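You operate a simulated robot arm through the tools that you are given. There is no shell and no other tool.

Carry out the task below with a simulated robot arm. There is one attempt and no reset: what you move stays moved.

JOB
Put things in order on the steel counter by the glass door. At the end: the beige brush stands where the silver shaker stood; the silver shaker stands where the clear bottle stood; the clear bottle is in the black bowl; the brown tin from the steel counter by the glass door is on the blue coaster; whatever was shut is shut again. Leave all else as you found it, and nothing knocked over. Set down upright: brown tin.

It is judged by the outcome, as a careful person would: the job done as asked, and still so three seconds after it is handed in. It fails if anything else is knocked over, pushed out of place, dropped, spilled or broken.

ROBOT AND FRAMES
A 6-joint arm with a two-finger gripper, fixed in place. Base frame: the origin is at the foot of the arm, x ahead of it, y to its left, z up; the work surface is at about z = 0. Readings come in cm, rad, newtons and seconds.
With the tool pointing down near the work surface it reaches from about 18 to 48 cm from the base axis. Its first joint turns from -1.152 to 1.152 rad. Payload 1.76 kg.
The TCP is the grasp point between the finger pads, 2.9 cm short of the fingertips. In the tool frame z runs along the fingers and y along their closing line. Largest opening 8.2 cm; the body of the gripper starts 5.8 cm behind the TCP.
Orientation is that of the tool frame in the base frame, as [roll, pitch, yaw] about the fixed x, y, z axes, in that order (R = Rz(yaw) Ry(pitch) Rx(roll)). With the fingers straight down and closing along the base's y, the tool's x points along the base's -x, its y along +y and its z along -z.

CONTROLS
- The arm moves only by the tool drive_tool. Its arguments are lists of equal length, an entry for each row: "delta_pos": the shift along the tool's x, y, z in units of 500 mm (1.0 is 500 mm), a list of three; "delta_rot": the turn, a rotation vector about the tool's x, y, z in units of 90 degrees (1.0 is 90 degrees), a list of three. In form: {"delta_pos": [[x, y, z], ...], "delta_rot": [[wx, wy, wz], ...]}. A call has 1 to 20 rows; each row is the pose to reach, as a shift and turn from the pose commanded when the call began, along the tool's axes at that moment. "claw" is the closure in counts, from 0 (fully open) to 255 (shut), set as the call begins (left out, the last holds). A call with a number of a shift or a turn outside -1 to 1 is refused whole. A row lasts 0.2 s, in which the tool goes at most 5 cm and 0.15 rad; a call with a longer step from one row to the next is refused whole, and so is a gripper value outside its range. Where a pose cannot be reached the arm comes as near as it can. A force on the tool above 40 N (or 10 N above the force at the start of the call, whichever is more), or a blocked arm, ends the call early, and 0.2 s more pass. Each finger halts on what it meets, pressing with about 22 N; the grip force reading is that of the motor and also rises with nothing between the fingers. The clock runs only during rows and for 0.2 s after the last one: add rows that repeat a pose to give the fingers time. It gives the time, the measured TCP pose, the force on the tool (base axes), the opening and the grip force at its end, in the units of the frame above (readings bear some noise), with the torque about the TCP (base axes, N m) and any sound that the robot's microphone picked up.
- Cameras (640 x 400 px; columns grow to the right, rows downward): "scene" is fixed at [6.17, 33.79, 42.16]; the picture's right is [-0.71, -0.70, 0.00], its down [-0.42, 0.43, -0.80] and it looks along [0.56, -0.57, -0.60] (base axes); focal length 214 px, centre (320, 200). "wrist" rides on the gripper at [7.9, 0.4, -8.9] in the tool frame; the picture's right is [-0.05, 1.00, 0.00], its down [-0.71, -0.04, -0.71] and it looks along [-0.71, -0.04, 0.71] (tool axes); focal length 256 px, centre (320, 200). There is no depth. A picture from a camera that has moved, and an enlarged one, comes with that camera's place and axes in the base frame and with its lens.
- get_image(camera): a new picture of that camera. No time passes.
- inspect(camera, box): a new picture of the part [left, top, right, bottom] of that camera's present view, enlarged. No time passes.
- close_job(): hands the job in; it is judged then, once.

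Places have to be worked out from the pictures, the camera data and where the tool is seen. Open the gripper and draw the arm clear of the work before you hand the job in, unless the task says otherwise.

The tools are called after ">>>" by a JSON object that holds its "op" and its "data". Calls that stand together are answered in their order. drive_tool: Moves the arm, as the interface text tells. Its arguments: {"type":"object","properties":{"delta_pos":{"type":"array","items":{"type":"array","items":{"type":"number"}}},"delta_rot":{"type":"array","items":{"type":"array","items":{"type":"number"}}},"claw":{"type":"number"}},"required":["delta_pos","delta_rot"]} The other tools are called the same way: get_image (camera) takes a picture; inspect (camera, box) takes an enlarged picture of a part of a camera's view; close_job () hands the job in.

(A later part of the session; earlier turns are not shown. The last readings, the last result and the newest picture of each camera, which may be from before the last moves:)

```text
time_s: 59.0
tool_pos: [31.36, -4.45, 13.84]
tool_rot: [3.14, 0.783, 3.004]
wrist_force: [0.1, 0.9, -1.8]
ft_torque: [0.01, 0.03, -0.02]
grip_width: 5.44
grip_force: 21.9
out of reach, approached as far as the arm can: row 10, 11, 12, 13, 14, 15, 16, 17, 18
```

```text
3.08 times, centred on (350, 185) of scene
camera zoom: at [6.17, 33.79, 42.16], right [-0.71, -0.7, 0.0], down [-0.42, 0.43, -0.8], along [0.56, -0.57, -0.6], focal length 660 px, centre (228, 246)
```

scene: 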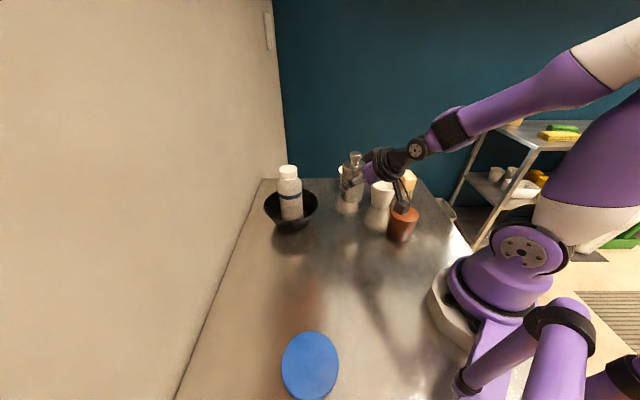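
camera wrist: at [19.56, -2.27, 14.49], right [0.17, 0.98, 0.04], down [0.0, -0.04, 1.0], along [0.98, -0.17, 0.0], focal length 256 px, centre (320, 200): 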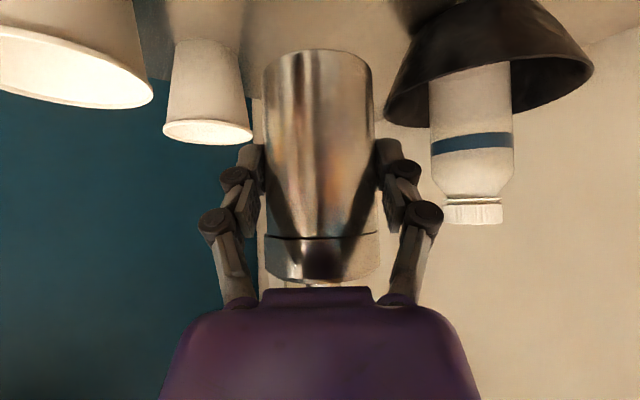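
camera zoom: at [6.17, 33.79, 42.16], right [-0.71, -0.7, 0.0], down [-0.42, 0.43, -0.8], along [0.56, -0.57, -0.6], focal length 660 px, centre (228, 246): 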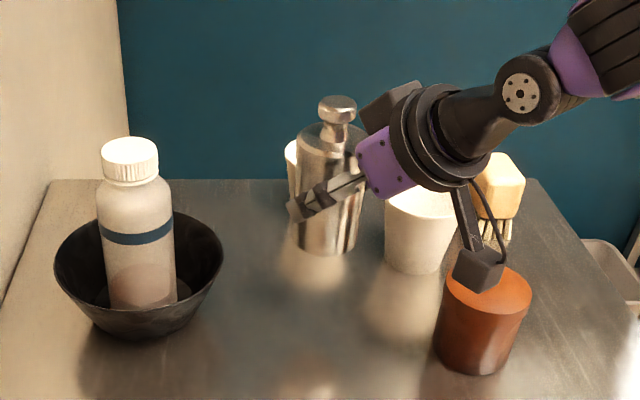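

The shaker arrived over the old bottle position, axis at about (32.35, -4.6), upright and with the camera box clear of the brown tin. I lower it to about 1 cm above the counter.

>>> {"op": "drive_tool", "data": {"delta_pos": [[0.02, 0, 0.02], [0.045, 0, 0.045], [0.07, 0, 0.07], [0.09, 0, 0.09], [0.1, 0, 0.1], [0.1, 0, 0.1]], "delta_rot": [[0, 0, 0], [0, 0, 0], [0, 0, 0], [0, 0, 0], [0, 0, 0], [0, 0, 0]]}}

>>> {"op": "inspect", "data": {"camera": "scene", "box": [270, 120, 430, 250]}}

>>> {"op": "get_image", "data": {"camera": "wrist"}}

```text
time_s: 60.4
tool_pos: [32.02, -4.43, 6.84]
tool_rot: [-3.14, 0.783, 3.005]
wrist_force: [-0.3, -0.5, -1.5]
ft_torque: [0.01, 0.0, 0.0]
grip_width: 5.46
grip_force: 22.0
out of reach, approached as far as the arm can: row 2, 3, 4, 5, 6
```

```text
3.08 times, centred on (350, 185) of scene
camera zoom: at [6.17, 33.79, 42.16], right [-0.71, -0.7, 0.0], down [-0.42, 0.43, -0.8], along [0.56, -0.57, -0.6], focal length 660 px, centre (228, 246)
```

zoom: 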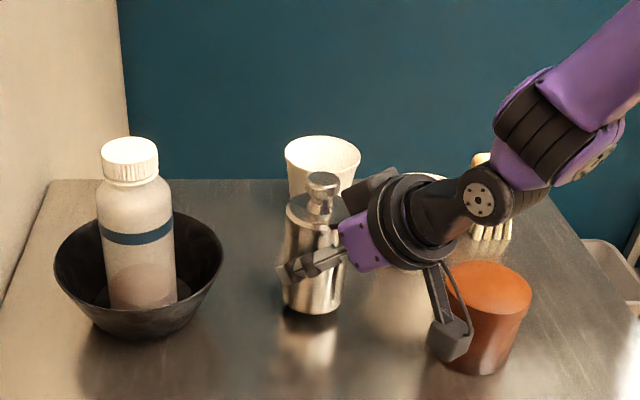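

```text
taken
camera wrist: at [20.25, -2.36, 7.49], right [0.17, 0.98, 0.04], down [0.0, -0.04, 1.0], along [0.98, -0.17, 0.0], focal length 256 px, centre (320, 200)
```

wrist: 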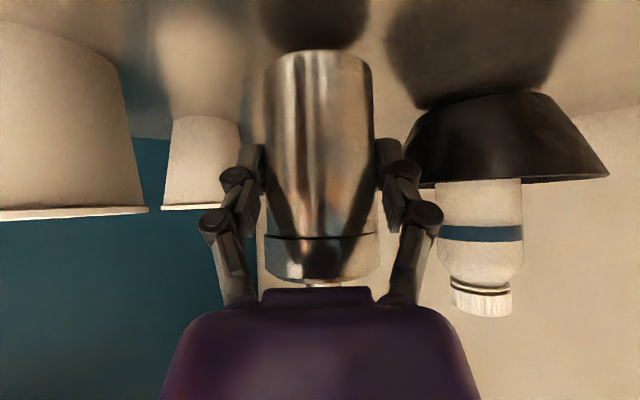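

The tilted wrist is too close to the base here, pushing the tool 0.7 cm outward. I raise 3 cm and swing the tool about the shaker's axis by 26° to the right, which moves the wrist outward and away from the tin.

>>> {"op": "drive_tool", "data": {"delta_pos": [[-0.02, 0, -0.02], [-0.0424, 0, -0.0424], [-0.0403, 0.002, -0.0446], [-0.0381, 0.004, -0.0468], [-0.036, 0.006, -0.0489], [-0.0338, 0.008, -0.0511], [-0.0338, 0.008, -0.0511]], "delta_rot": [[0, 0, 0], [0, 0, 0], [0.0506, 0, 0.0506], [0.1013, 0, 0.1013], [0.152, 0, 0.152], [0.2026, 0, 0.2026], [0.2026, 0, 0.2026]]}}

```text
time_s: 62.0
tool_pos: [31.56, -3.91, 9.77]
tool_rot: [3.141, 0.787, 2.555]
wrist_force: [0.4, 0.1, -2.1]
ft_torque: [0.01, 0.05, 0.02]
grip_width: 5.47
grip_force: 22.0
```

The pose is now reachable exactly: (31.56, -3.91, 9.77). I lower 3.3 cm.

>>> {"op": "drive_tool", "data": {"delta_pos": [[0.015, 0, 0.015], [0.03, 0, 0.03], [0.042, 0, 0.042], [0.047, 0, 0.047], [0.047, 0, 0.047]], "delta_rot": [[0, 0, 0], [0, 0, 0], [0, 0, 0], [0, 0, 0], [0, 0, 0]]}}

>>> {"op": "inspect", "data": {"camera": "scene", "box": [270, 120, 430, 250]}}

>>> {"op": "get_image", "data": {"camera": "wrist"}}

```text
time_s: 63.2
tool_pos: [31.51, -4.04, 6.52]
tool_rot: [-3.142, 0.785, 2.553]
wrist_force: [0.3, -0.6, -1.8]
ft_torque: [0.01, 0.04, 0.03]
grip_width: 5.5
grip_force: 21.8
```

```text
3.08 times, centred on (350, 185) of scene
camera zoom: at [6.17, 33.79, 42.16], right [-0.71, -0.7, 0.0], down [-0.42, 0.43, -0.8], along [0.56, -0.57, -0.6], focal length 660 px, centre (228, 246)
```

zoom: 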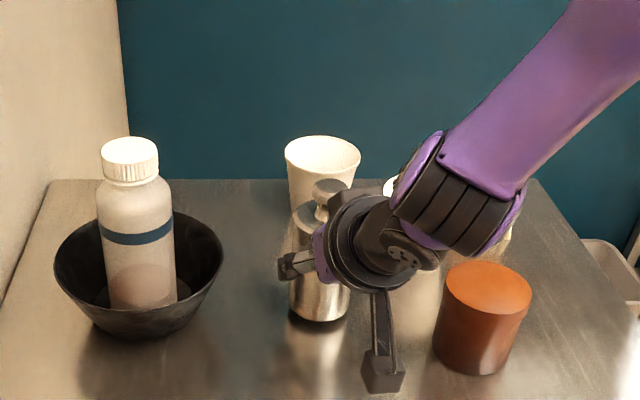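

```text
taken
camera wrist: at [21.77, 2.99, 7.08], right [0.58, 0.81, 0.04], down [-0.02, -0.03, 1.0], along [0.81, -0.59, 0.0], focal length 256 px, centre (320, 200)
```

wrist: 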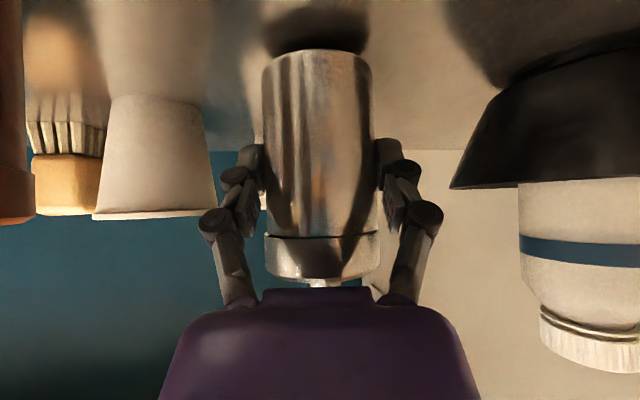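

Base is about 0.9 cm above the counter, axis ≈ (32.3, -4.6). I lower in small steps to contact.

>>> {"op": "drive_tool", "data": {"delta_pos": [[0.004, 0, 0.004], [0.008, 0, 0.008], [0.008, 0, 0.008]], "delta_rot": [[0, 0, 0], [0, 0, 0], [0, 0, 0]]}}

>>> {"op": "drive_tool", "data": {"delta_pos": [[0.002, 0, 0.002], [0.003, 0, 0.003], [0.003, 0, 0.003]], "delta_rot": [[0, 0, 0], [0, 0, 0], [0, 0, 0]]}}

```text
time_s: 64.0
tool_pos: [31.53, -4.07, 5.81]
tool_rot: [3.141, 0.786, 2.557]
wrist_force: [-0.5, -0.3, -2.0]
ft_torque: [0.04, 0.02, 0.04]
grip_width: 5.44
grip_force: 21.9
```

```text
time_s: 64.8
tool_pos: [31.47, -4.03, 5.69]
tool_rot: [-3.142, 0.786, 2.552]
wrist_force: [-0.8, -0.6, -2.2]
ft_torque: [-0.03, 0.01, 0.03]
grip_width: 5.45
grip_force: 22.1
```

Still hanging free (−2 N). I continue in 1.4 mm steps.

>>> {"op": "drive_tool", "data": {"delta_pos": [[0.001, 0, 0.001], [0.002, 0, 0.002], [0.002, 0, 0.002]], "delta_rot": [[0, 0, 0], [0, 0, 0], [0, 0, 0]]}}

```text
time_s: 65.6
tool_pos: [31.7, -3.98, 5.6]
tool_rot: [-3.141, 0.791, 2.554]
wrist_force: [-1.3, -2.8, 13.5]
ft_torque: [-0.16, -0.14, -0.07]
grip_width: 5.49
grip_force: 21.8
```

Contact (13.5 N). I ease off slightly and release.

>>> {"op": "drive_tool", "data": {"delta_pos": [[-0.001, 0, -0.001], [-0.0012, 0, -0.0012]], "delta_rot": [[0, 0, 0], [0, 0, 0]]}}

>>> {"op": "drive_tool", "data": {"delta_pos": [[0, 0, 0], [0, 0, 0]], "delta_rot": [[0, 0, 0], [0, 0, 0]], "claw": 65}}

>>> {"op": "drive_tool", "data": {"delta_pos": [[0, 0, 0], [0, 0, 0]], "delta_rot": [[0, 0, 0], [0, 0, 0]], "claw": 0}}

>>> {"op": "get_image", "data": {"camera": "wrist"}}

>>> {"op": "inspect", "data": {"camera": "scene", "box": [270, 120, 430, 250]}}

```text
time_s: 66.2
tool_pos: [31.59, -4.04, 5.69]
tool_rot: [-3.141, 0.785, 2.555]
wrist_force: [2.1, -0.7, 5.1]
ft_torque: [-0.18, -0.32, 0.02]
grip_width: 5.46
grip_force: 21.8
```

```text
time_s: 66.8
tool_pos: [31.57, -3.95, 5.63]
tool_rot: [3.141, 0.784, 2.555]
wrist_force: [-0.4, -0.2, 0.0]
ft_torque: [-0.03, -0.02, 0.01]
grip_width: 6.11
grip_force: 0.1
```

```text
time_s: 67.4
tool_pos: [31.38, -4.02, 5.58]
tool_rot: [3.141, 0.785, 2.553]
wrist_force: [-0.1, -0.5, -0.5]
ft_torque: [0.0, 0.0, 0.02]
grip_width: 8.19
grip_force: 0.0
```

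```text
taken
camera wrist: at [21.83, 3.04, 6.27], right [0.58, 0.81, 0.04], down [-0.02, -0.03, 1.0], along [0.81, -0.59, 0.0], focal length 256 px, centre (320, 200)
```

wrist: 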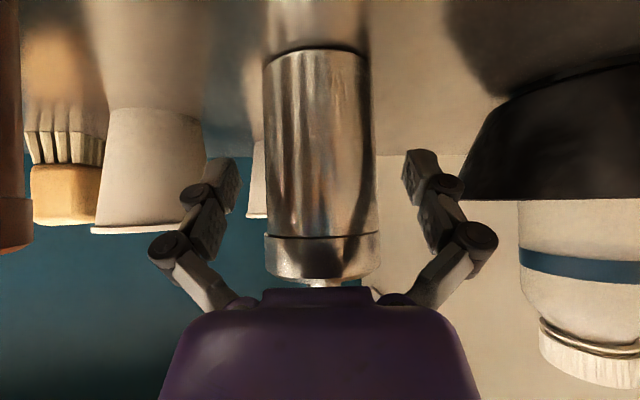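

```text
3.08 times, centred on (350, 185) of scene
camera zoom: at [6.17, 33.79, 42.16], right [-0.71, -0.7, 0.0], down [-0.42, 0.43, -0.8], along [0.56, -0.57, -0.6], focal length 660 px, centre (228, 246)
```

zoom: 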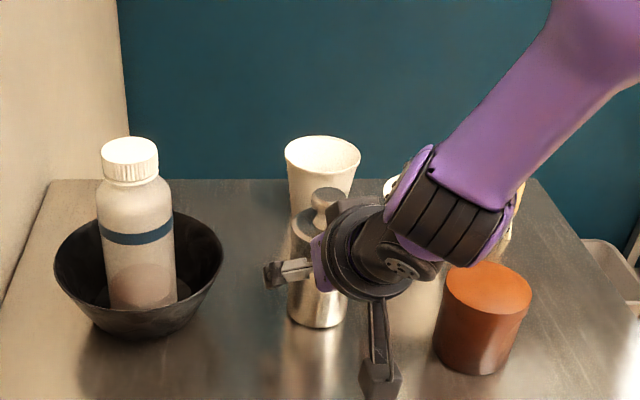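

The shaker stands at the bottle's old spot with its lid on (base edge matches the old bottle base in the image). I retreat straight up, keeping the fingers at its sides.

>>> {"op": "drive_tool", "data": {"delta_pos": [[-0.02, 0, -0.02], [-0.05, 0, -0.05], [-0.085, 0, -0.085], [-0.12, 0, -0.12], [-0.15, 0, -0.15], [-0.165, 0, -0.165], [-0.165, 0, -0.165]], "delta_rot": [[0, 0, 0], [0, 0, 0], [0, 0, 0], [0, 0, 0], [0, 0, 0], [0, 0, 0], [0, 0, 0]]}}

>>> {"op": "get_image", "data": {"camera": "wrist"}}

>>> {"op": "get_image", "data": {"camera": "scene"}}

```text
time_s: 69.0
tool_pos: [31.57, -3.97, 17.22]
tool_rot: [3.141, 0.785, 2.556]
wrist_force: [-0.1, 0.4, -0.4]
ft_torque: [0.01, -0.04, 0.02]
grip_width: 8.2
grip_force: 0.0
```

```text
taken
camera wrist: at [21.86, 3.02, 17.9], right [0.58, 0.81, 0.04], down [-0.02, -0.03, 1.0], along [0.81, -0.59, 0.0], focal length 256 px, centre (320, 200)
```

wrist: 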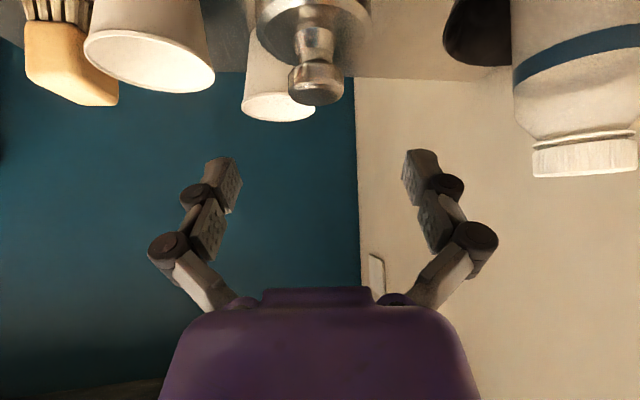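

```text
taken
```

scene: 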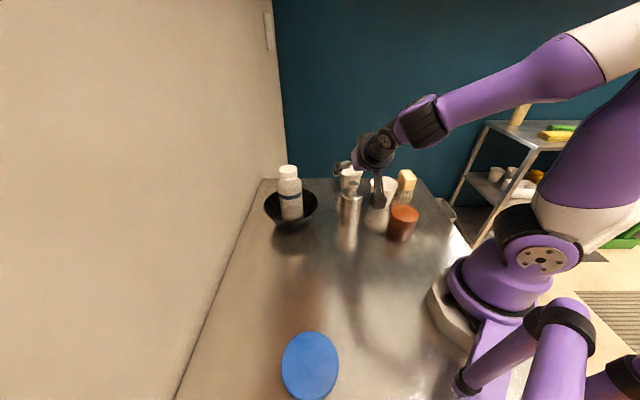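

Clear of the shaker. I straighten the tool to vertical while rising, then head towards the brush.

>>> {"op": "drive_tool", "data": {"delta_pos": [[-0.03, 0, -0.03], [-0.06, 0, -0.06], [-0.08, 0, -0.08], [-0.09, 0, -0.09], [-0.1, 0, -0.1], [-0.1, 0, -0.1], [-0.1, 0, -0.1]], "delta_rot": [[0, 0.08, 0], [0, 0.165, 0], [0, 0.25, 0], [0, 0.335, 0], [0, 0.42, 0], [0, 0.5, 0], [0, 0.5, 0]]}}

```text
time_s: 70.6
tool_pos: [31.59, -4.0, 24.35]
tool_rot: [3.141, -0.001, 2.554]
wrist_force: [-0.5, 0.4, 0.1]
ft_torque: [0.0, 0.0, 0.0]
grip_width: 8.18
grip_force: 0.0
```

Vertical again at (31.6, -4, 24.4). I move over toward the brush to view its position and orientation.

>>> {"op": "drive_tool", "data": {"delta_pos": [[-0.0135, -0.069, -0.002], [-0.027, -0.138, -0.004], [-0.041, -0.207, -0.007], [-0.054, -0.276, -0.009], [-0.068, -0.345, -0.011], [-0.0812, -0.4143, -0.013], [-0.0812, -0.4143, -0.013]], "delta_rot": [[0, 0, 0.023], [0, 0, 0.046], [0, 0, 0.069], [0, 0, 0.092], [0, 0, 0.115], [0, 0, 0.137], [0, 0, 0.137]]}}

>>> {"op": "get_image", "data": {"camera": "wrist"}}

>>> {"op": "get_image", "data": {"camera": "scene"}}

```text
time_s: 72.2
tool_pos: [23.48, -23.4, 24.93]
tool_rot: [3.14, -0.002, 2.339]
wrist_force: [0.0, -0.2, 0.3]
ft_torque: [-0.02, -0.03, 0.02]
grip_width: 8.18
grip_force: 0.0
```

```text
taken
camera wrist: at [18.25, -17.53, 33.86], right [0.76, 0.66, 0.0], down [0.46, -0.53, 0.71], along [0.46, -0.53, -0.71], focal length 256 px, centre (320, 200)
```

wrist: 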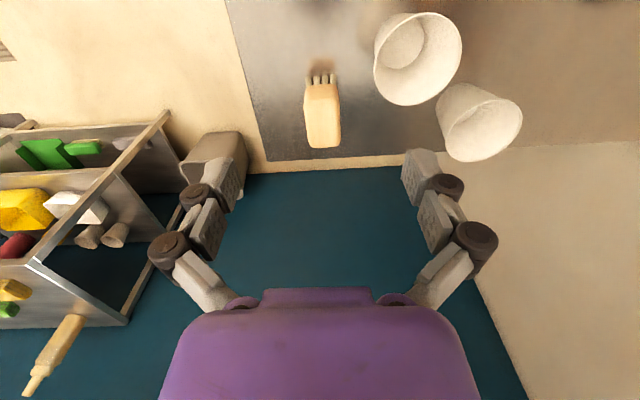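

```text
taken
```

scene: 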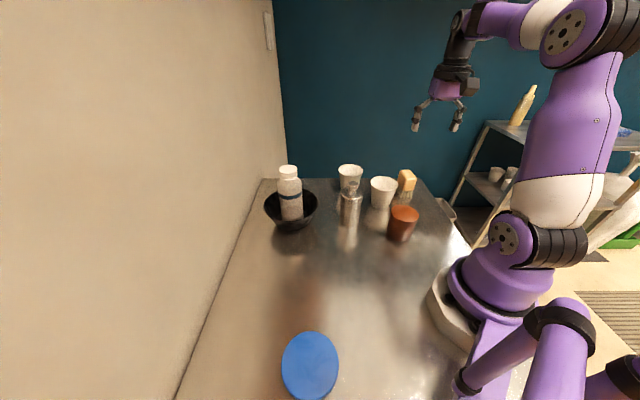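

The brush is visible below, near the counter's far edge. I zoom in to get its exact position and orientation.

>>> {"op": "inspect", "data": {"camera": "wrist", "box": [270, 50, 390, 170]}}

>>> {"op": "inspect", "data": {"camera": "scene", "box": [365, 155, 445, 215]}}

```text
3.33 times, centred on (330, 110) of wrist
camera zoom: at [18.25, -17.53, 33.86], right [0.76, 0.66, 0.0], down [0.46, -0.53, 0.71], along [0.46, -0.53, -0.71], focal length 853 px, centre (287, 500)
```

zoom: 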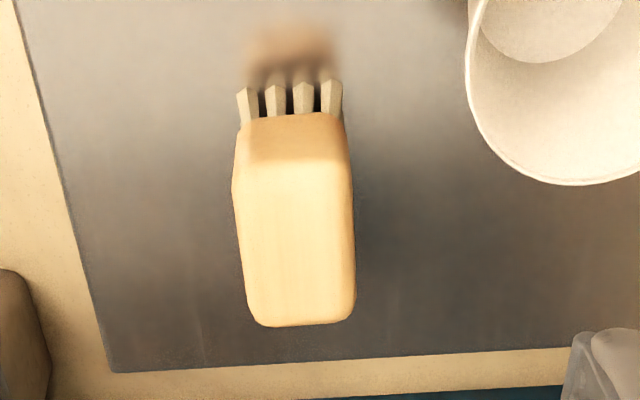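

```text
6.67 times, centred on (405, 185) of scene
camera zoom: at [6.17, 33.79, 42.16], right [-0.71, -0.7, 0.0], down [-0.42, 0.43, -0.8], along [0.56, -0.57, -0.6], focal length 1430 px, centre (-247, 300)
```

zoom: 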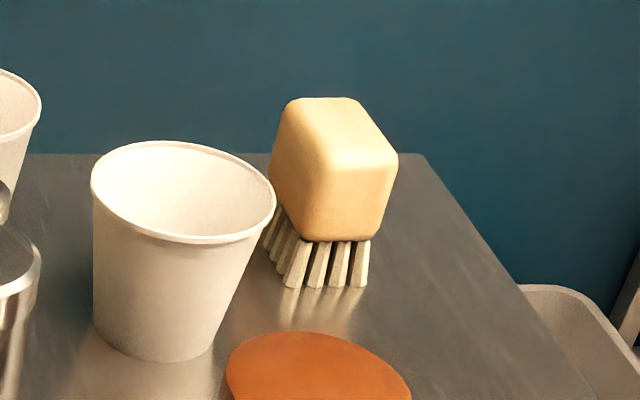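

The brush block is about 3.5 × 5.5 cm, centred near (27.7, -27.9) with its long side along -45°, top at z≈7.5. I go above it, align the fingers to its narrow side, pre-close to 5.5 cm and descend part way.

>>> {"op": "drive_tool", "data": {"delta_pos": [[-0.04, 0, 0], [-0.08, 0, 0], [-0.1234, 0, 0], [-0.1234, 0, 0.05], [-0.1234, 0, 0.1], [-0.1234, 0, 0.15], [-0.1234, 0, 0.2], [-0.1234, 0, 0.22], [-0.1234, 0, 0.22]], "delta_rot": [[0, 0, -0.005], [0, 0, -0.011], [0, 0, -0.011], [0, 0, -0.011], [0, 0, -0.011], [0, 0, -0.011], [0, 0, -0.011], [0, 0, -0.011], [0, 0, -0.011]], "claw": 80}}

>>> {"op": "get_image", "data": {"camera": "wrist"}}

>>> {"op": "inspect", "data": {"camera": "scene", "box": [360, 120, 460, 220]}}

```text
time_s: 74.2
tool_pos: [27.81, -27.96, 13.99]
tool_rot: [-3.141, 0.001, 2.356]
wrist_force: [0.3, 0.0, 0.3]
ft_torque: [0.0, 0.04, -0.03]
grip_width: 5.6
grip_force: 0.1
```

```text
taken
camera wrist: at [22.49, -21.93, 22.83], right [0.74, 0.67, 0.0], down [0.47, -0.53, 0.71], along [0.47, -0.53, -0.71], focal length 256 px, centre (320, 200)
```

wrist: 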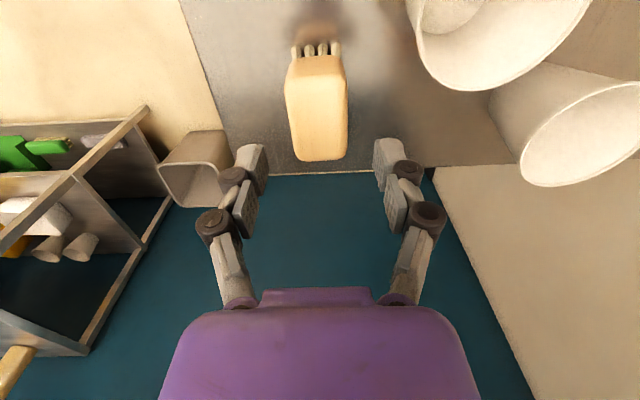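

```text
4.00 times, centred on (410, 170) of scene
camera zoom: at [6.17, 33.79, 42.16], right [-0.71, -0.7, 0.0], down [-0.42, 0.43, -0.8], along [0.56, -0.57, -0.6], focal length 858 px, centre (-40, 320)
```

zoom: 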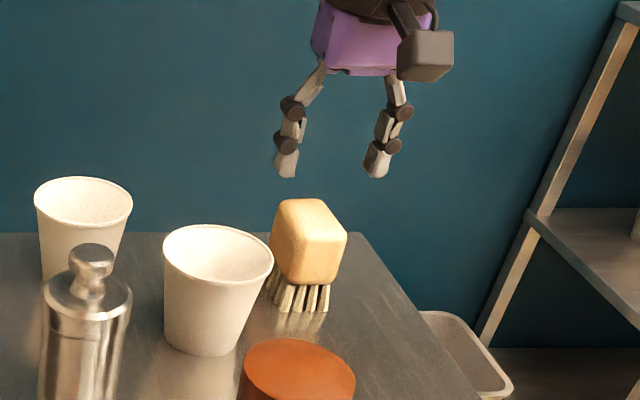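

Aligned over the brush in both views. I descend to TCP z≈6.3.

>>> {"op": "drive_tool", "data": {"delta_pos": [[0, 0, 0.05], [0, 0, 0.1], [0, 0, 0.14], [0, 0, 0.154], [0, 0, 0.154]], "delta_rot": [[0, 0, 0], [0, 0, 0], [0, 0, 0], [0, 0, 0], [0, 0, 0]]}}

>>> {"op": "get_image", "data": {"camera": "wrist"}}

>>> {"op": "inspect", "data": {"camera": "scene", "box": [360, 120, 460, 220]}}

```text
time_s: 75.4
tool_pos: [27.71, -27.97, 6.27]
tool_rot: [3.14, 0.0, 2.357]
wrist_force: [0.0, -0.5, 0.2]
ft_torque: [0.03, 0.02, -0.01]
grip_width: 5.6
grip_force: 0.1
```

```text
taken
camera wrist: at [22.42, -22.01, 15.21], right [0.74, 0.67, 0.0], down [0.47, -0.53, 0.71], along [0.47, -0.53, -0.71], focal length 256 px, centre (320, 200)
```

wrist: 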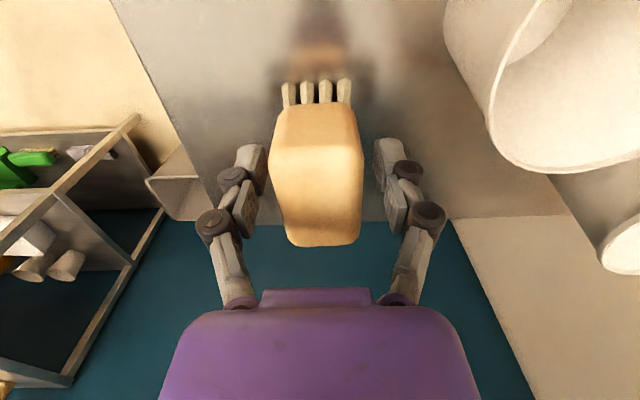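

```text
4.00 times, centred on (410, 170) of scene
camera zoom: at [6.17, 33.79, 42.16], right [-0.71, -0.7, 0.0], down [-0.42, 0.43, -0.8], along [0.56, -0.57, -0.6], focal length 858 px, centre (-40, 320)
```

zoom: 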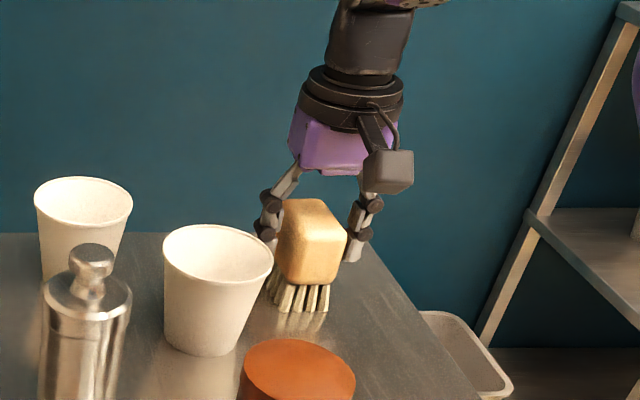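

The fingers straddle the block. I close gently on its narrow sides.

>>> {"op": "drive_tool", "data": {"delta_pos": [[0, 0, 0], [0, 0, 0]], "delta_rot": [[0, 0, 0], [0, 0, 0]], "claw": 125}}

>>> {"op": "drive_tool", "data": {"delta_pos": [[0, 0, 0], [0, 0, 0], [0, 0, 0]], "delta_rot": [[0, 0, 0], [0, 0, 0], [0, 0, 0]], "claw": 190}}

```text
time_s: 76.0
tool_pos: [27.71, -27.99, 6.33]
tool_rot: [-3.141, -0.001, 2.355]
wrist_force: [0.5, 0.6, -0.4]
ft_torque: [0.0, 0.01, -0.02]
grip_width: 4.19
grip_force: 0.0
```

```text
time_s: 76.8
tool_pos: [27.73, -27.97, 6.38]
tool_rot: [-3.141, 0.0, 2.357]
wrist_force: [-0.4, -0.3, 4.2]
ft_torque: [-0.03, 0.11, 0.01]
grip_width: 3.92
grip_force: 21.7
```

Gripped at 3.9 cm. I lift slowly and check.

>>> {"op": "drive_tool", "data": {"delta_pos": [[0, 0, -0.008], [0, 0, -0.02], [0, 0, -0.035], [0, 0, -0.04], [0, 0, -0.04]], "delta_rot": [[0, 0, 0], [0, 0, 0], [0, 0, 0], [0, 0, 0], [0, 0, 0]]}}

>>> {"op": "get_image", "data": {"camera": "wrist"}}

>>> {"op": "inspect", "data": {"camera": "scene", "box": [360, 120, 460, 220]}}

```text
time_s: 78.0
tool_pos: [27.79, -27.98, 8.18]
tool_rot: [-3.141, 0.0, 2.356]
wrist_force: [0.2, -0.2, -0.6]
ft_torque: [-0.02, -0.01, 0.0]
grip_width: 3.94
grip_force: 21.8
```

```text
taken
camera wrist: at [22.36, -21.97, 17.15], right [0.74, 0.67, 0.0], down [0.47, -0.53, 0.71], along [0.47, -0.53, -0.71], focal length 256 px, centre (320, 200)
```

wrist: 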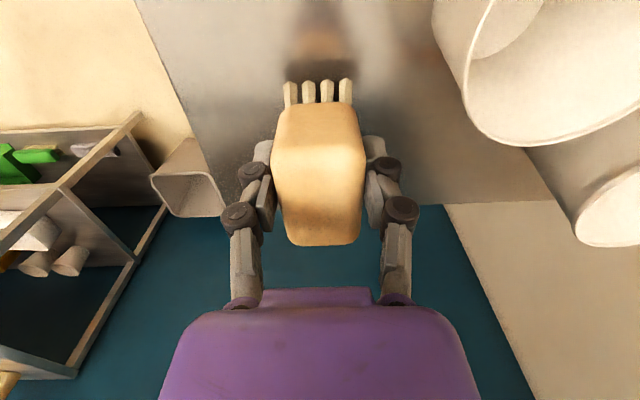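

```text
4.00 times, centred on (410, 170) of scene
camera zoom: at [6.17, 33.79, 42.16], right [-0.71, -0.7, 0.0], down [-0.42, 0.43, -0.8], along [0.56, -0.57, -0.6], focal length 858 px, centre (-40, 320)
```

zoom: 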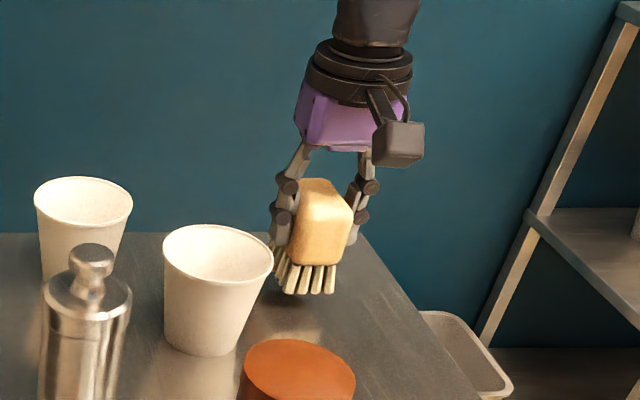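

The brush is held upright. I raise it to z≈24 so it clears everything on the way.

>>> {"op": "drive_tool", "data": {"delta_pos": [[0, 0, -0.03], [0, 0, -0.08], [0, 0, -0.14], [0, 0, -0.2], [0, 0, -0.26], [0, 0, -0.3], [0, 0, -0.32], [0, 0, -0.32]], "delta_rot": [[0, 0, 0], [0, 0, 0], [0, 0, 0], [0, 0, 0], [0, 0, 0], [0, 0, 0], [0, 0, 0], [0, 0, 0]]}}

```text
time_s: 79.8
tool_pos: [27.63, -27.94, 24.18]
tool_rot: [-3.141, 0.0, 2.357]
wrist_force: [-0.5, -0.2, -0.7]
ft_torque: [0.03, -0.01, 0.01]
grip_width: 3.93
grip_force: 22.1
```

At (27.6, -27.9, 24.2) with a steady grip. I carry the brush across at this height to above the shaker's old spot (32.3, 23.75), turning 90° along the way.

>>> {"op": "drive_tool", "data": {"delta_pos": [[0.0067, 0.008, 0], [0.02, 0.0239, 0], [0.0467, 0.0557, 0], [0.0801, 0.0955, 0], [0.1202, 0.1432, 0], [0.1602, 0.1909, 0], [0.2003, 0.2387, 0], [0.2437, 0.2904, 0], [0.2871, 0.3421, 0], [0.3305, 0.3938, 0], [0.3739, 0.4455, 0], [0.4173, 0.4972, 0], [0.4607, 0.5489, 0], [0.5008, 0.5966, 0], [0.5408, 0.6444, 0], [0.5809, 0.6921, 0], [0.6143, 0.7319, 0], [0.641, 0.7637, 0], [0.661, 0.7875, 0], [0.6677, 0.7955, 0]], "delta_rot": [[0, 0, -0.01], [0, 0, -0.03], [0, 0, -0.07], [0, 0, -0.12], [0, 0, -0.18], [0, 0, -0.24], [0, 0, -0.3], [0, 0, -0.365], [0, 0, -0.43], [0, 0, -0.495], [0, 0, -0.56], [0, 0, -0.625], [0, 0, -0.69], [0, 0, -0.75], [0, 0, -0.81], [0, 0, -0.87], [0, 0, -0.92], [0, 0, -0.96], [0, 0, -0.99], [0, 0, -1.0]]}}

>>> {"op": "get_image", "data": {"camera": "wrist"}}

>>> {"op": "get_image", "data": {"camera": "scene"}}

```text
time_s: 84.0
tool_pos: [32.17, 23.81, 24.49]
tool_rot: [-3.14, -0.001, -2.354]
wrist_force: [0.3, -0.3, -0.8]
ft_torque: [0.0, 0.0, -0.01]
grip_width: 3.93
grip_force: 22.0
```

```text
taken
camera wrist: at [26.33, 18.52, 33.32], right [-0.67, 0.74, 0.0], down [0.53, 0.47, 0.71], along [0.53, 0.47, -0.71], focal length 256 px, centre (320, 200)
```

wrist: 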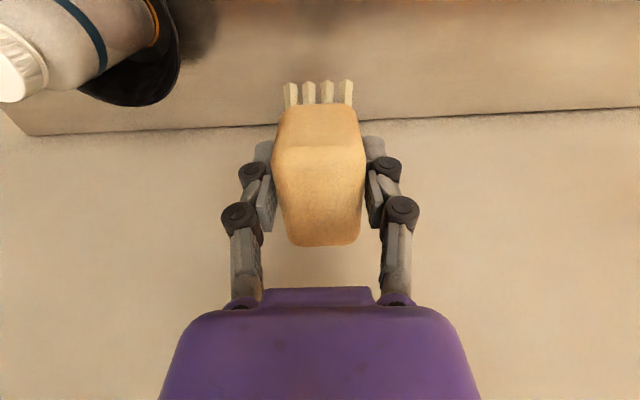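

```text
taken
```

scene: 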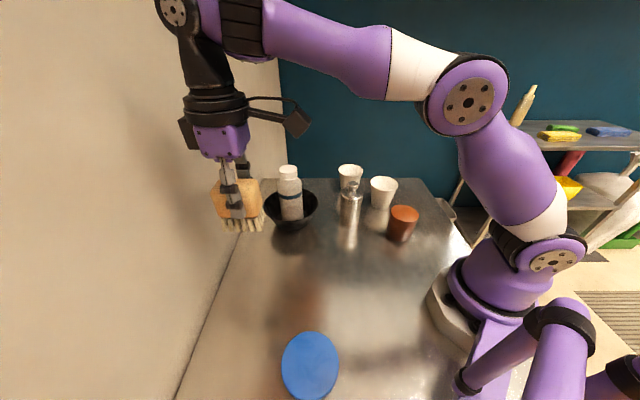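

The brush is over the target, upright. I nudge 0.3 cm to centre it and lower to about 1.5 cm above the counter.

>>> {"op": "drive_tool", "data": {"delta_pos": [[-0.0057, -0.0028, 0.03], [-0.0057, -0.0028, 0.08], [-0.0057, -0.0028, 0.14], [-0.0057, -0.0028, 0.2], [-0.0057, -0.0028, 0.26], [-0.0057, -0.0028, 0.31], [-0.0057, -0.0028, 0.335], [-0.0057, -0.0028, 0.335]], "delta_rot": [[0, 0, 0], [0, 0, 0], [0, 0, 0], [0, 0, 0], [0, 0, 0], [0, 0, 0], [0, 0, 0], [0, 0, 0]]}}

>>> {"op": "get_image", "data": {"camera": "wrist"}}

>>> {"op": "inspect", "data": {"camera": "scene", "box": [200, 190, 360, 325]}}

```text
time_s: 85.8
tool_pos: [32.43, 24.04, 7.45]
tool_rot: [-3.141, -0.001, -2.356]
wrist_force: [-0.5, 0.8, -0.4]
ft_torque: [-0.01, 0.0, 0.01]
grip_width: 3.96
grip_force: 22.7
```

```text
taken
camera wrist: at [26.71, 18.71, 16.36], right [-0.67, 0.74, 0.0], down [0.53, 0.47, 0.71], along [0.53, 0.47, -0.71], focal length 256 px, centre (320, 200)
```

wrist: 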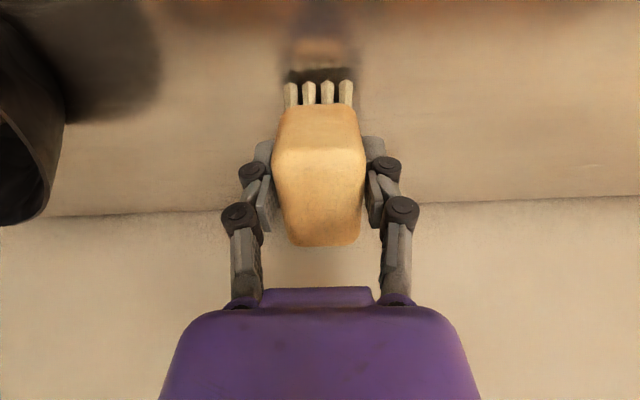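

```text
2.96 times, centred on (280, 258) of scene
camera zoom: at [6.17, 33.79, 42.16], right [-0.71, -0.7, 0.0], down [-0.42, 0.43, -0.8], along [0.56, -0.57, -0.6], focal length 636 px, centre (438, 30)
```

zoom: 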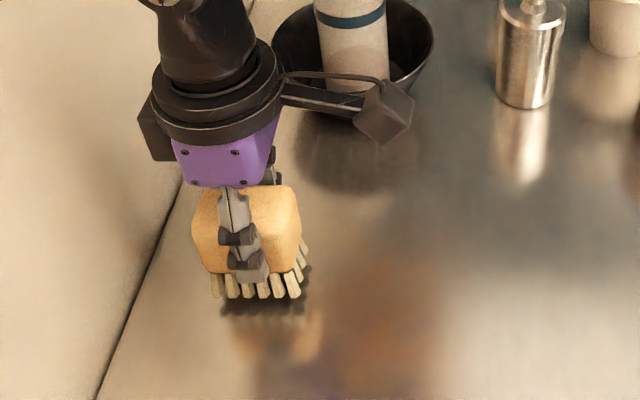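

Brush is about 1.1 cm above the counter over the right spot. I lower in small steps to contact.

>>> {"op": "drive_tool", "data": {"delta_pos": [[0, 0, 0.008], [0, 0, 0.016], [0, 0, 0.016]], "delta_rot": [[0, 0, 0], [0, 0, 0], [0, 0, 0]]}}

>>> {"op": "drive_tool", "data": {"delta_pos": [[0, 0, 0.002], [0, 0, 0.004], [0, 0, 0.004]], "delta_rot": [[0, 0, 0], [0, 0, 0], [0, 0, 0]]}}

```text
time_s: 86.6
tool_pos: [32.62, 23.86, 6.68]
tool_rot: [-3.141, 0.001, -2.356]
wrist_force: [-0.4, -0.1, -1.0]
ft_torque: [0.02, 0.02, 0.0]
grip_width: 3.9
grip_force: 22.1
```

```text
time_s: 87.4
tool_pos: [32.46, 23.93, 6.6]
tool_rot: [3.141, 0.001, -2.356]
wrist_force: [-0.1, 0.4, -1.7]
ft_torque: [0.04, 0.01, 0.01]
grip_width: 3.94
grip_force: 22.0
```

>>> {"op": "drive_tool", "data": {"delta_pos": [[0, 0, 0.002], [0, 0, 0.003], [0, 0, 0.003]], "delta_rot": [[0, 0, 0], [0, 0, 0], [0, 0, 0]]}}

```text
time_s: 88.2
tool_pos: [32.56, 24.01, 6.39]
tool_rot: [3.14, -0.002, -2.356]
wrist_force: [-0.4, -2.8, 6.6]
ft_torque: [-0.1, -0.06, -0.02]
grip_width: 3.93
grip_force: 22.3
```

Bristles touch the counter (6.6 N). I release in stages.

>>> {"op": "drive_tool", "data": {"delta_pos": [[0, 0, 0], [0, 0, 0]], "delta_rot": [[0, 0, 0], [0, 0, 0]], "claw": 118}}

>>> {"op": "drive_tool", "data": {"delta_pos": [[0, 0, 0], [0, 0, 0]], "delta_rot": [[0, 0, 0], [0, 0, 0]], "claw": 60}}

>>> {"op": "get_image", "data": {"camera": "wrist"}}

>>> {"op": "inspect", "data": {"camera": "scene", "box": [200, 190, 360, 325]}}

```text
time_s: 88.8
tool_pos: [32.55, 23.94, 6.29]
tool_rot: [3.141, -0.001, -2.357]
wrist_force: [0.9, -0.1, -0.1]
ft_torque: [0.0, -0.03, 0.0]
grip_width: 4.4
grip_force: 0.1
```

```text
time_s: 89.4
tool_pos: [32.39, 23.86, 6.31]
tool_rot: [-3.141, 0.001, -2.357]
wrist_force: [-0.8, -0.5, 0.0]
ft_torque: [-0.05, -0.01, -0.03]
grip_width: 6.27
grip_force: 0.0
```

```text
taken
camera wrist: at [26.6, 18.69, 15.2], right [-0.67, 0.74, 0.0], down [0.53, 0.47, 0.71], along [0.53, 0.47, -0.71], focal length 256 px, centre (320, 200)
```

wrist: 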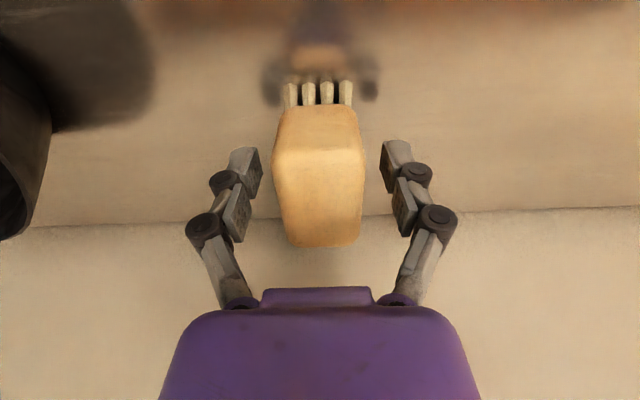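

```text
2.96 times, centred on (280, 258) of scene
camera zoom: at [6.17, 33.79, 42.16], right [-0.71, -0.7, 0.0], down [-0.42, 0.43, -0.8], along [0.56, -0.57, -0.6], focal length 636 px, centre (438, 30)
```

zoom: 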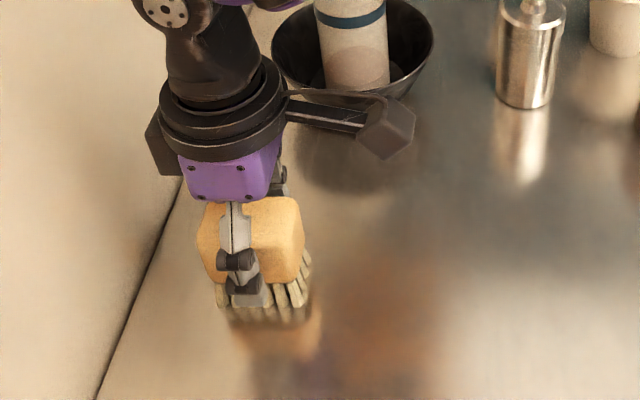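

The brush stands on its bristles at the shaker's old place. I rise straight up with the fingers open.

>>> {"op": "drive_tool", "data": {"delta_pos": [[0, 0, -0.02], [0, 0, -0.07], [0, 0, -0.13], [0, 0, -0.2], [0, 0, -0.27], [0, 0, -0.33], [0, 0, -0.36], [0, 0, -0.36]], "delta_rot": [[0, 0, 0], [0, 0, 0], [0, 0, 0], [0, 0, 0], [0, 0, 0], [0, 0, 0], [0, 0, 0], [0, 0, 0]]}}

>>> {"op": "inspect", "data": {"camera": "scene", "box": [200, 190, 360, 325]}}

>>> {"op": "inspect", "data": {"camera": "scene", "box": [365, 180, 445, 255]}}

```text
time_s: 91.2
tool_pos: [32.53, 24.05, 24.29]
tool_rot: [3.141, 0.001, -2.357]
wrist_force: [0.6, 0.0, -1.5]
ft_torque: [-0.02, 0.0, 0.02]
grip_width: 6.27
grip_force: 0.1
```

```text
2.96 times, centred on (280, 258) of scene
camera zoom: at [6.17, 33.79, 42.16], right [-0.71, -0.7, 0.0], down [-0.42, 0.43, -0.8], along [0.56, -0.57, -0.6], focal length 636 px, centre (438, 30)
```

zoom: 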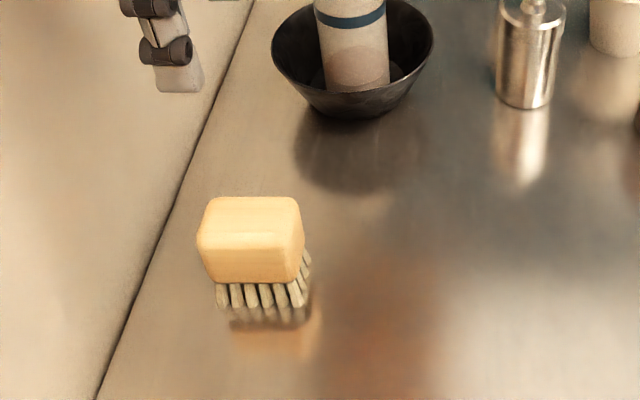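

```text
5.33 times, centred on (405, 218) of scene
camera zoom: at [6.17, 33.79, 42.16], right [-0.71, -0.7, 0.0], down [-0.42, 0.43, -0.8], along [0.56, -0.57, -0.6], focal length 1144 px, centre (-133, 107)
```

zoom: 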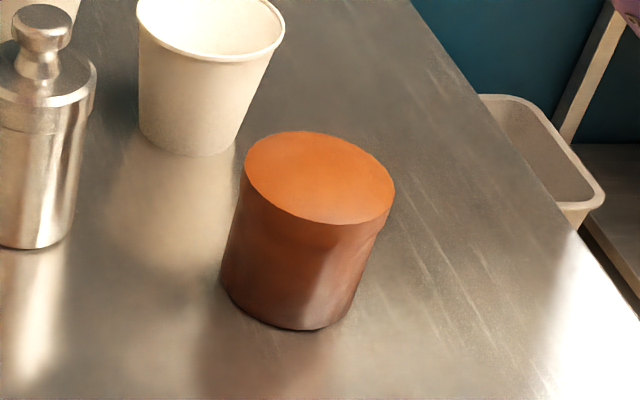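

The brush stands correctly. The brown tin shows no lid seam and measures about 7 cm across, 7.5 cm tall, near (19.6, -10.4). I travel over it at a safe height with fingers fully open.

>>> {"op": "drive_tool", "data": {"delta_pos": [[0.02, -0.009, 0], [0.06, -0.027, 0], [0.11, -0.05, 0], [0.165, -0.075, 0], [0.22, -0.1, 0], [0.275, -0.125, 0], [0.33, -0.15, 0], [0.385, -0.175, 0], [0.44, -0.2, 0], [0.495, -0.225, 0], [0.55, -0.25, 0], [0.6, -0.273, 0], [0.64, -0.291, 0], [0.66, -0.3, 0], [0.6688, -0.304, 0], [0.6688, -0.304, 0]], "delta_rot": [[0, 0, 0.024], [0, 0, 0.072], [0, 0, 0.132], [0, 0, 0.198], [0, 0, 0.264], [0, 0, 0.33], [0, 0, 0.396], [0, 0, 0.462], [0, 0, 0.528], [0, 0, 0.594], [0, 0, 0.66], [0, 0, 0.72], [0, 0, 0.768], [0, 0, 0.792], [0, 0, 0.802], [0, 0, 0.802]], "claw": 0}}

>>> {"op": "get_image", "data": {"camera": "wrist"}}

>>> {"op": "get_image", "data": {"camera": "scene"}}

```text
time_s: 94.6
tool_pos: [19.6, -10.55, 24.38]
tool_rot: [-3.141, 0.001, 2.666]
wrist_force: [0.0, 0.3, -0.7]
ft_torque: [0.01, -0.01, 0.0]
grip_width: 8.22
grip_force: 0.0
```

```text
taken
camera wrist: at [12.7, -6.39, 33.24], right [0.5, 0.86, 0.0], down [0.61, -0.36, 0.71], along [0.61, -0.36, -0.71], focal length 256 px, centre (320, 200)
```

wrist: 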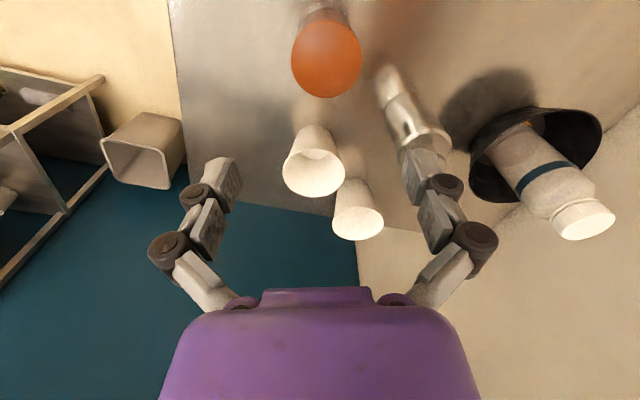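

```text
taken
```

scene: 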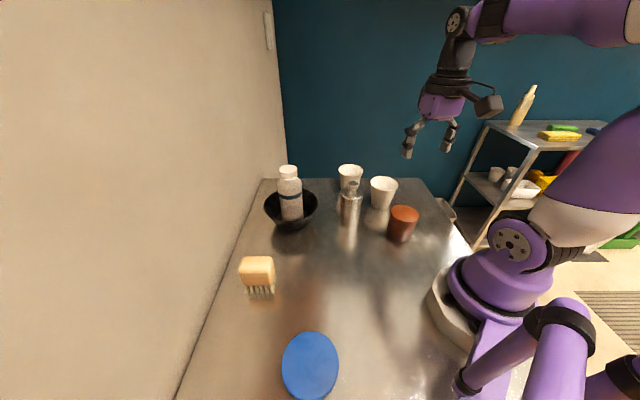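

The tin is about 0.55 cm to the side of the tool axis and slightly nearer. I correct and descend to z≈15 for a closer alignment check.

>>> {"op": "drive_tool", "data": {"delta_pos": [[0.004, 0.005, 0.03], [0.009, 0.011, 0.08], [0.009, 0.011, 0.13], [0.009, 0.011, 0.17], [0.009, 0.011, 0.188], [0.009, 0.011, 0.188]], "delta_rot": [[0, 0, 0], [0, 0, 0], [0, 0, 0], [0, 0, 0], [0, 0, 0], [0, 0, 0]]}}

>>> {"op": "get_image", "data": {"camera": "wrist"}}

>>> {"op": "inspect", "data": {"camera": "wrist", "box": [240, 20, 400, 150]}}

>>> {"op": "inspect", "data": {"camera": "scene", "box": [350, 130, 470, 250]}}

```text
time_s: 96.0
tool_pos: [19.6, -9.74, 14.83]
tool_rot: [-3.14, 0.0, 2.668]
wrist_force: [-0.2, 0.1, -0.9]
ft_torque: [-0.03, 0.03, -0.01]
grip_width: 8.19
grip_force: 0.0
```

```text
taken
camera wrist: at [12.6, -5.75, 23.81], right [0.5, 0.86, 0.0], down [0.61, -0.36, 0.71], along [0.61, -0.36, -0.71], focal length 256 px, centre (320, 200)
```

wrist: 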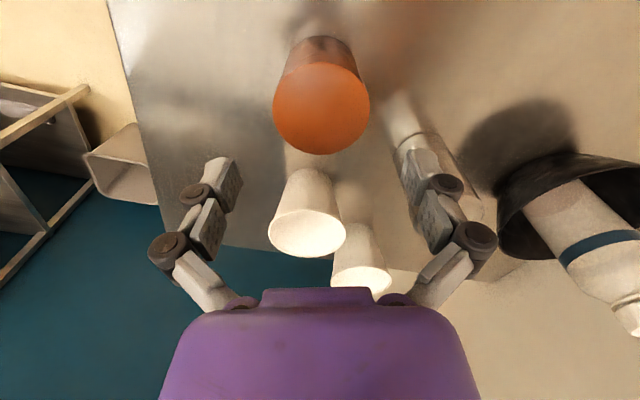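

```text
3.08 times, centred on (320, 85) of wrist
camera zoom: at [12.6, -5.75, 23.81], right [0.5, 0.86, 0.0], down [0.61, -0.36, 0.71], along [0.61, -0.36, -0.71], focal length 788 px, centre (320, 554)
```

zoom: 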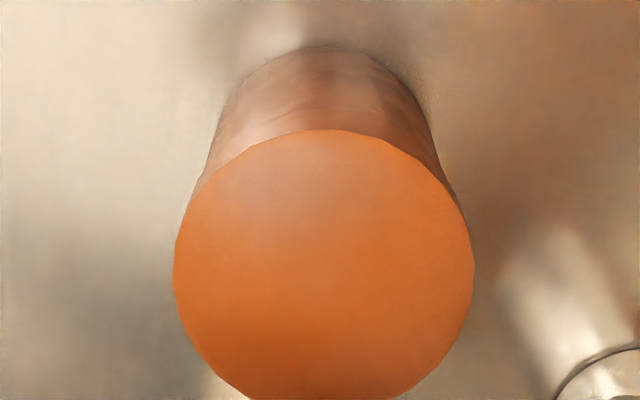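

```text
3.33 times, centred on (410, 190) of scene
camera zoom: at [6.17, 33.79, 42.16], right [-0.71, -0.7, 0.0], down [-0.42, 0.43, -0.8], along [0.56, -0.57, -0.6], focal length 715 px, centre (20, 233)
```

zoom: 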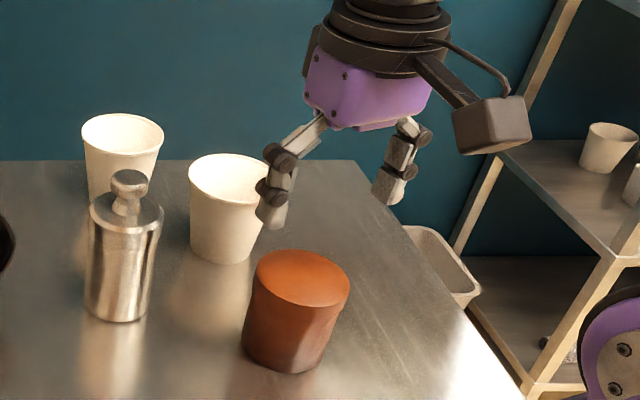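

Well aligned (0.1 cm). Before descending I look closely at the tin's side for a lid seam.

>>> {"op": "inspect", "data": {"camera": "scene", "box": [380, 198, 428, 246]}}

>>> {"op": "inspect", "data": {"camera": "wrist", "box": [280, 30, 360, 80]}}

```text
8.33 times, centred on (404, 222) of scene
camera zoom: at [6.17, 33.79, 42.16], right [-0.71, -0.7, 0.0], down [-0.42, 0.43, -0.8], along [0.56, -0.57, -0.6], focal length 1787 px, centre (-380, 17)
```

zoom: 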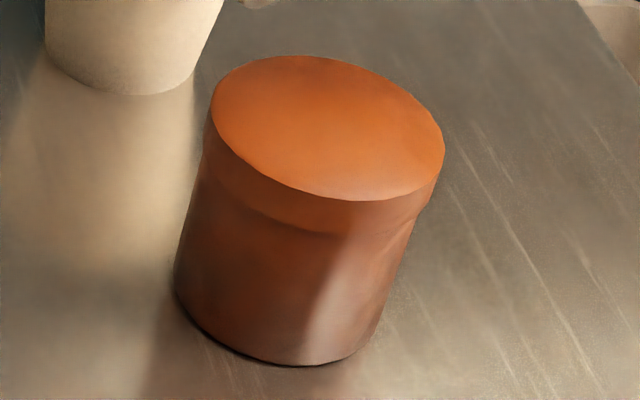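

```text
8.00 times, centred on (320, 55) of wrist
camera zoom: at [12.6, -5.75, 23.81], right [0.5, 0.86, 0.0], down [0.61, -0.36, 0.71], along [0.61, -0.36, -0.71], focal length 2048 px, centre (320, 1360)
```

zoom: 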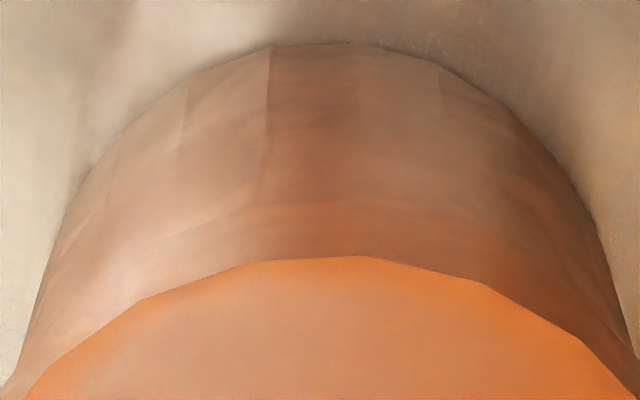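

The tin does have a lid about 1.3 cm deep, slightly wider than the body, so a vertical grip would pull it off. I'll use the same tilted low grip, coming from the +y side where the wrist has room. First I rise and turn the tool.

>>> {"op": "drive_tool", "data": {"delta_pos": [[0, 0, -0.05], [0, 0, -0.1], [0, 0, -0.14], [0, 0, -0.15], [0, 0, -0.15], [0, 0, -0.15], [0, 0, -0.15], [0, 0, -0.15], [0, 0, -0.15], [0, 0, -0.15], [0, 0, -0.15], [0, 0, -0.15], [0, 0, -0.15]], "delta_rot": [[0, 0, 0], [0, 0, 0], [0, 0, 0], [0, 0, 0.085], [0, 0, 0.172], [0, 0, 0.259], [0, 0, 0.346], [0, 0, 0.433], [0, 0, 0.52], [0, 0, 0.607], [0, 0, 0.694], [0, 0, 0.78], [0, 0, 0.78]]}}

>>> {"op": "get_image", "data": {"camera": "wrist"}}

>>> {"op": "get_image", "data": {"camera": "scene"}}

```text
time_s: 98.8
tool_pos: [19.58, -9.75, 22.46]
tool_rot: [-3.14, 0.0, 1.441]
wrist_force: [0.8, -0.5, 0.6]
ft_torque: [0.0, 0.01, -0.01]
grip_width: 8.19
grip_force: 0.2
```

```text
taken
camera wrist: at [20.96, -1.94, 31.36], right [0.98, -0.18, 0.0], down [-0.13, -0.7, 0.71], along [-0.13, -0.7, -0.71], focal length 256 px, centre (320, 200)
```

wrist: 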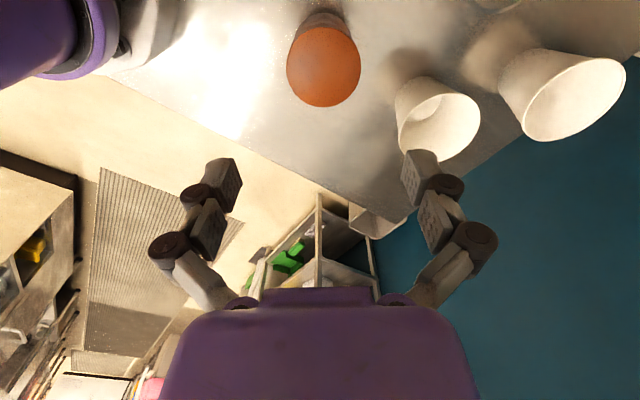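

```text
taken
```

scene: 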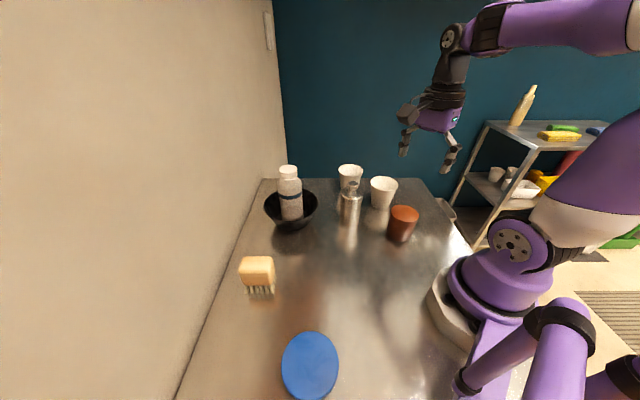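

The tool is at φ≈-1.70 and the tin is near (19.9, -9.8). I back off 8 cm toward +y and tilt 45° so the fingers point toward the tin.

>>> {"op": "drive_tool", "data": {"delta_pos": [[0.03, 0.001, 0.0], [0.06, 0.002, 0.0], [0.09, 0.004, 0.0], [0.12, 0.005, 0.0], [0.15, 0.006, 0.0], [0.1624, 0.0061, 0.0], [0.1624, 0.0061, 0.0]], "delta_rot": [[0, -0.0834, 0], [0, -0.1667, 0], [0, -0.25, 0], [0, -0.3333, 0], [0, -0.4167, 0], [0, -0.5, 0], [0, -0.5, 0]]}}

>>> {"op": "get_image", "data": {"camera": "wrist"}}

>>> {"op": "get_image", "data": {"camera": "scene"}}

```text
time_s: 100.4
tool_pos: [20.67, -3.43, 18.57]
tool_rot: [3.141, 0.787, 1.442]
wrist_force: [-0.3, 0.5, -1.2]
ft_torque: [0.02, 0.01, 0.03]
grip_width: 8.22
grip_force: 0.2
out of reach, approached as far as the arm can: row 4, 5, 6, 7
```

```text
taken
camera wrist: at [22.74, 8.44, 19.14], right [0.99, -0.16, 0.04], down [-0.04, 0.01, 1.0], along [-0.16, -0.99, 0.0], focal length 256 px, centre (320, 200)
```

wrist: 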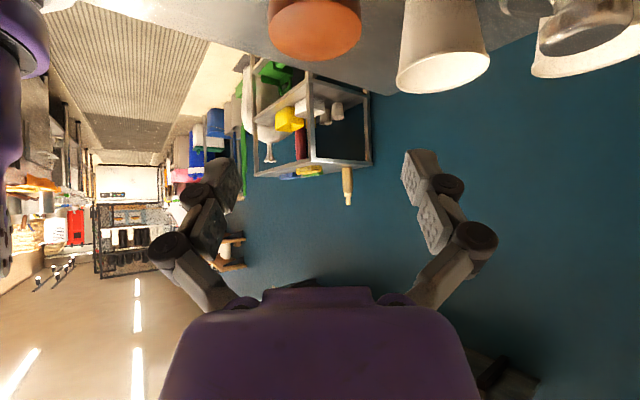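

```text
taken
```

scene: 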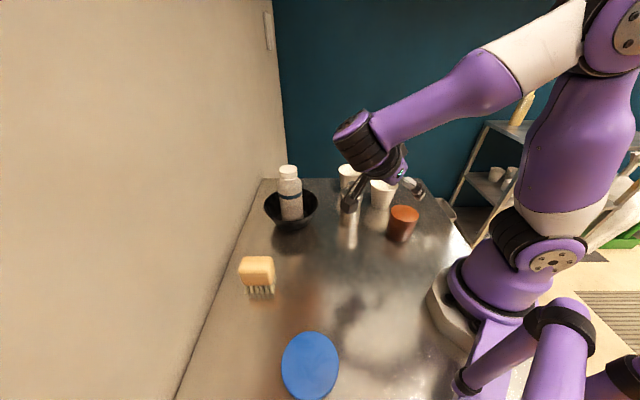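

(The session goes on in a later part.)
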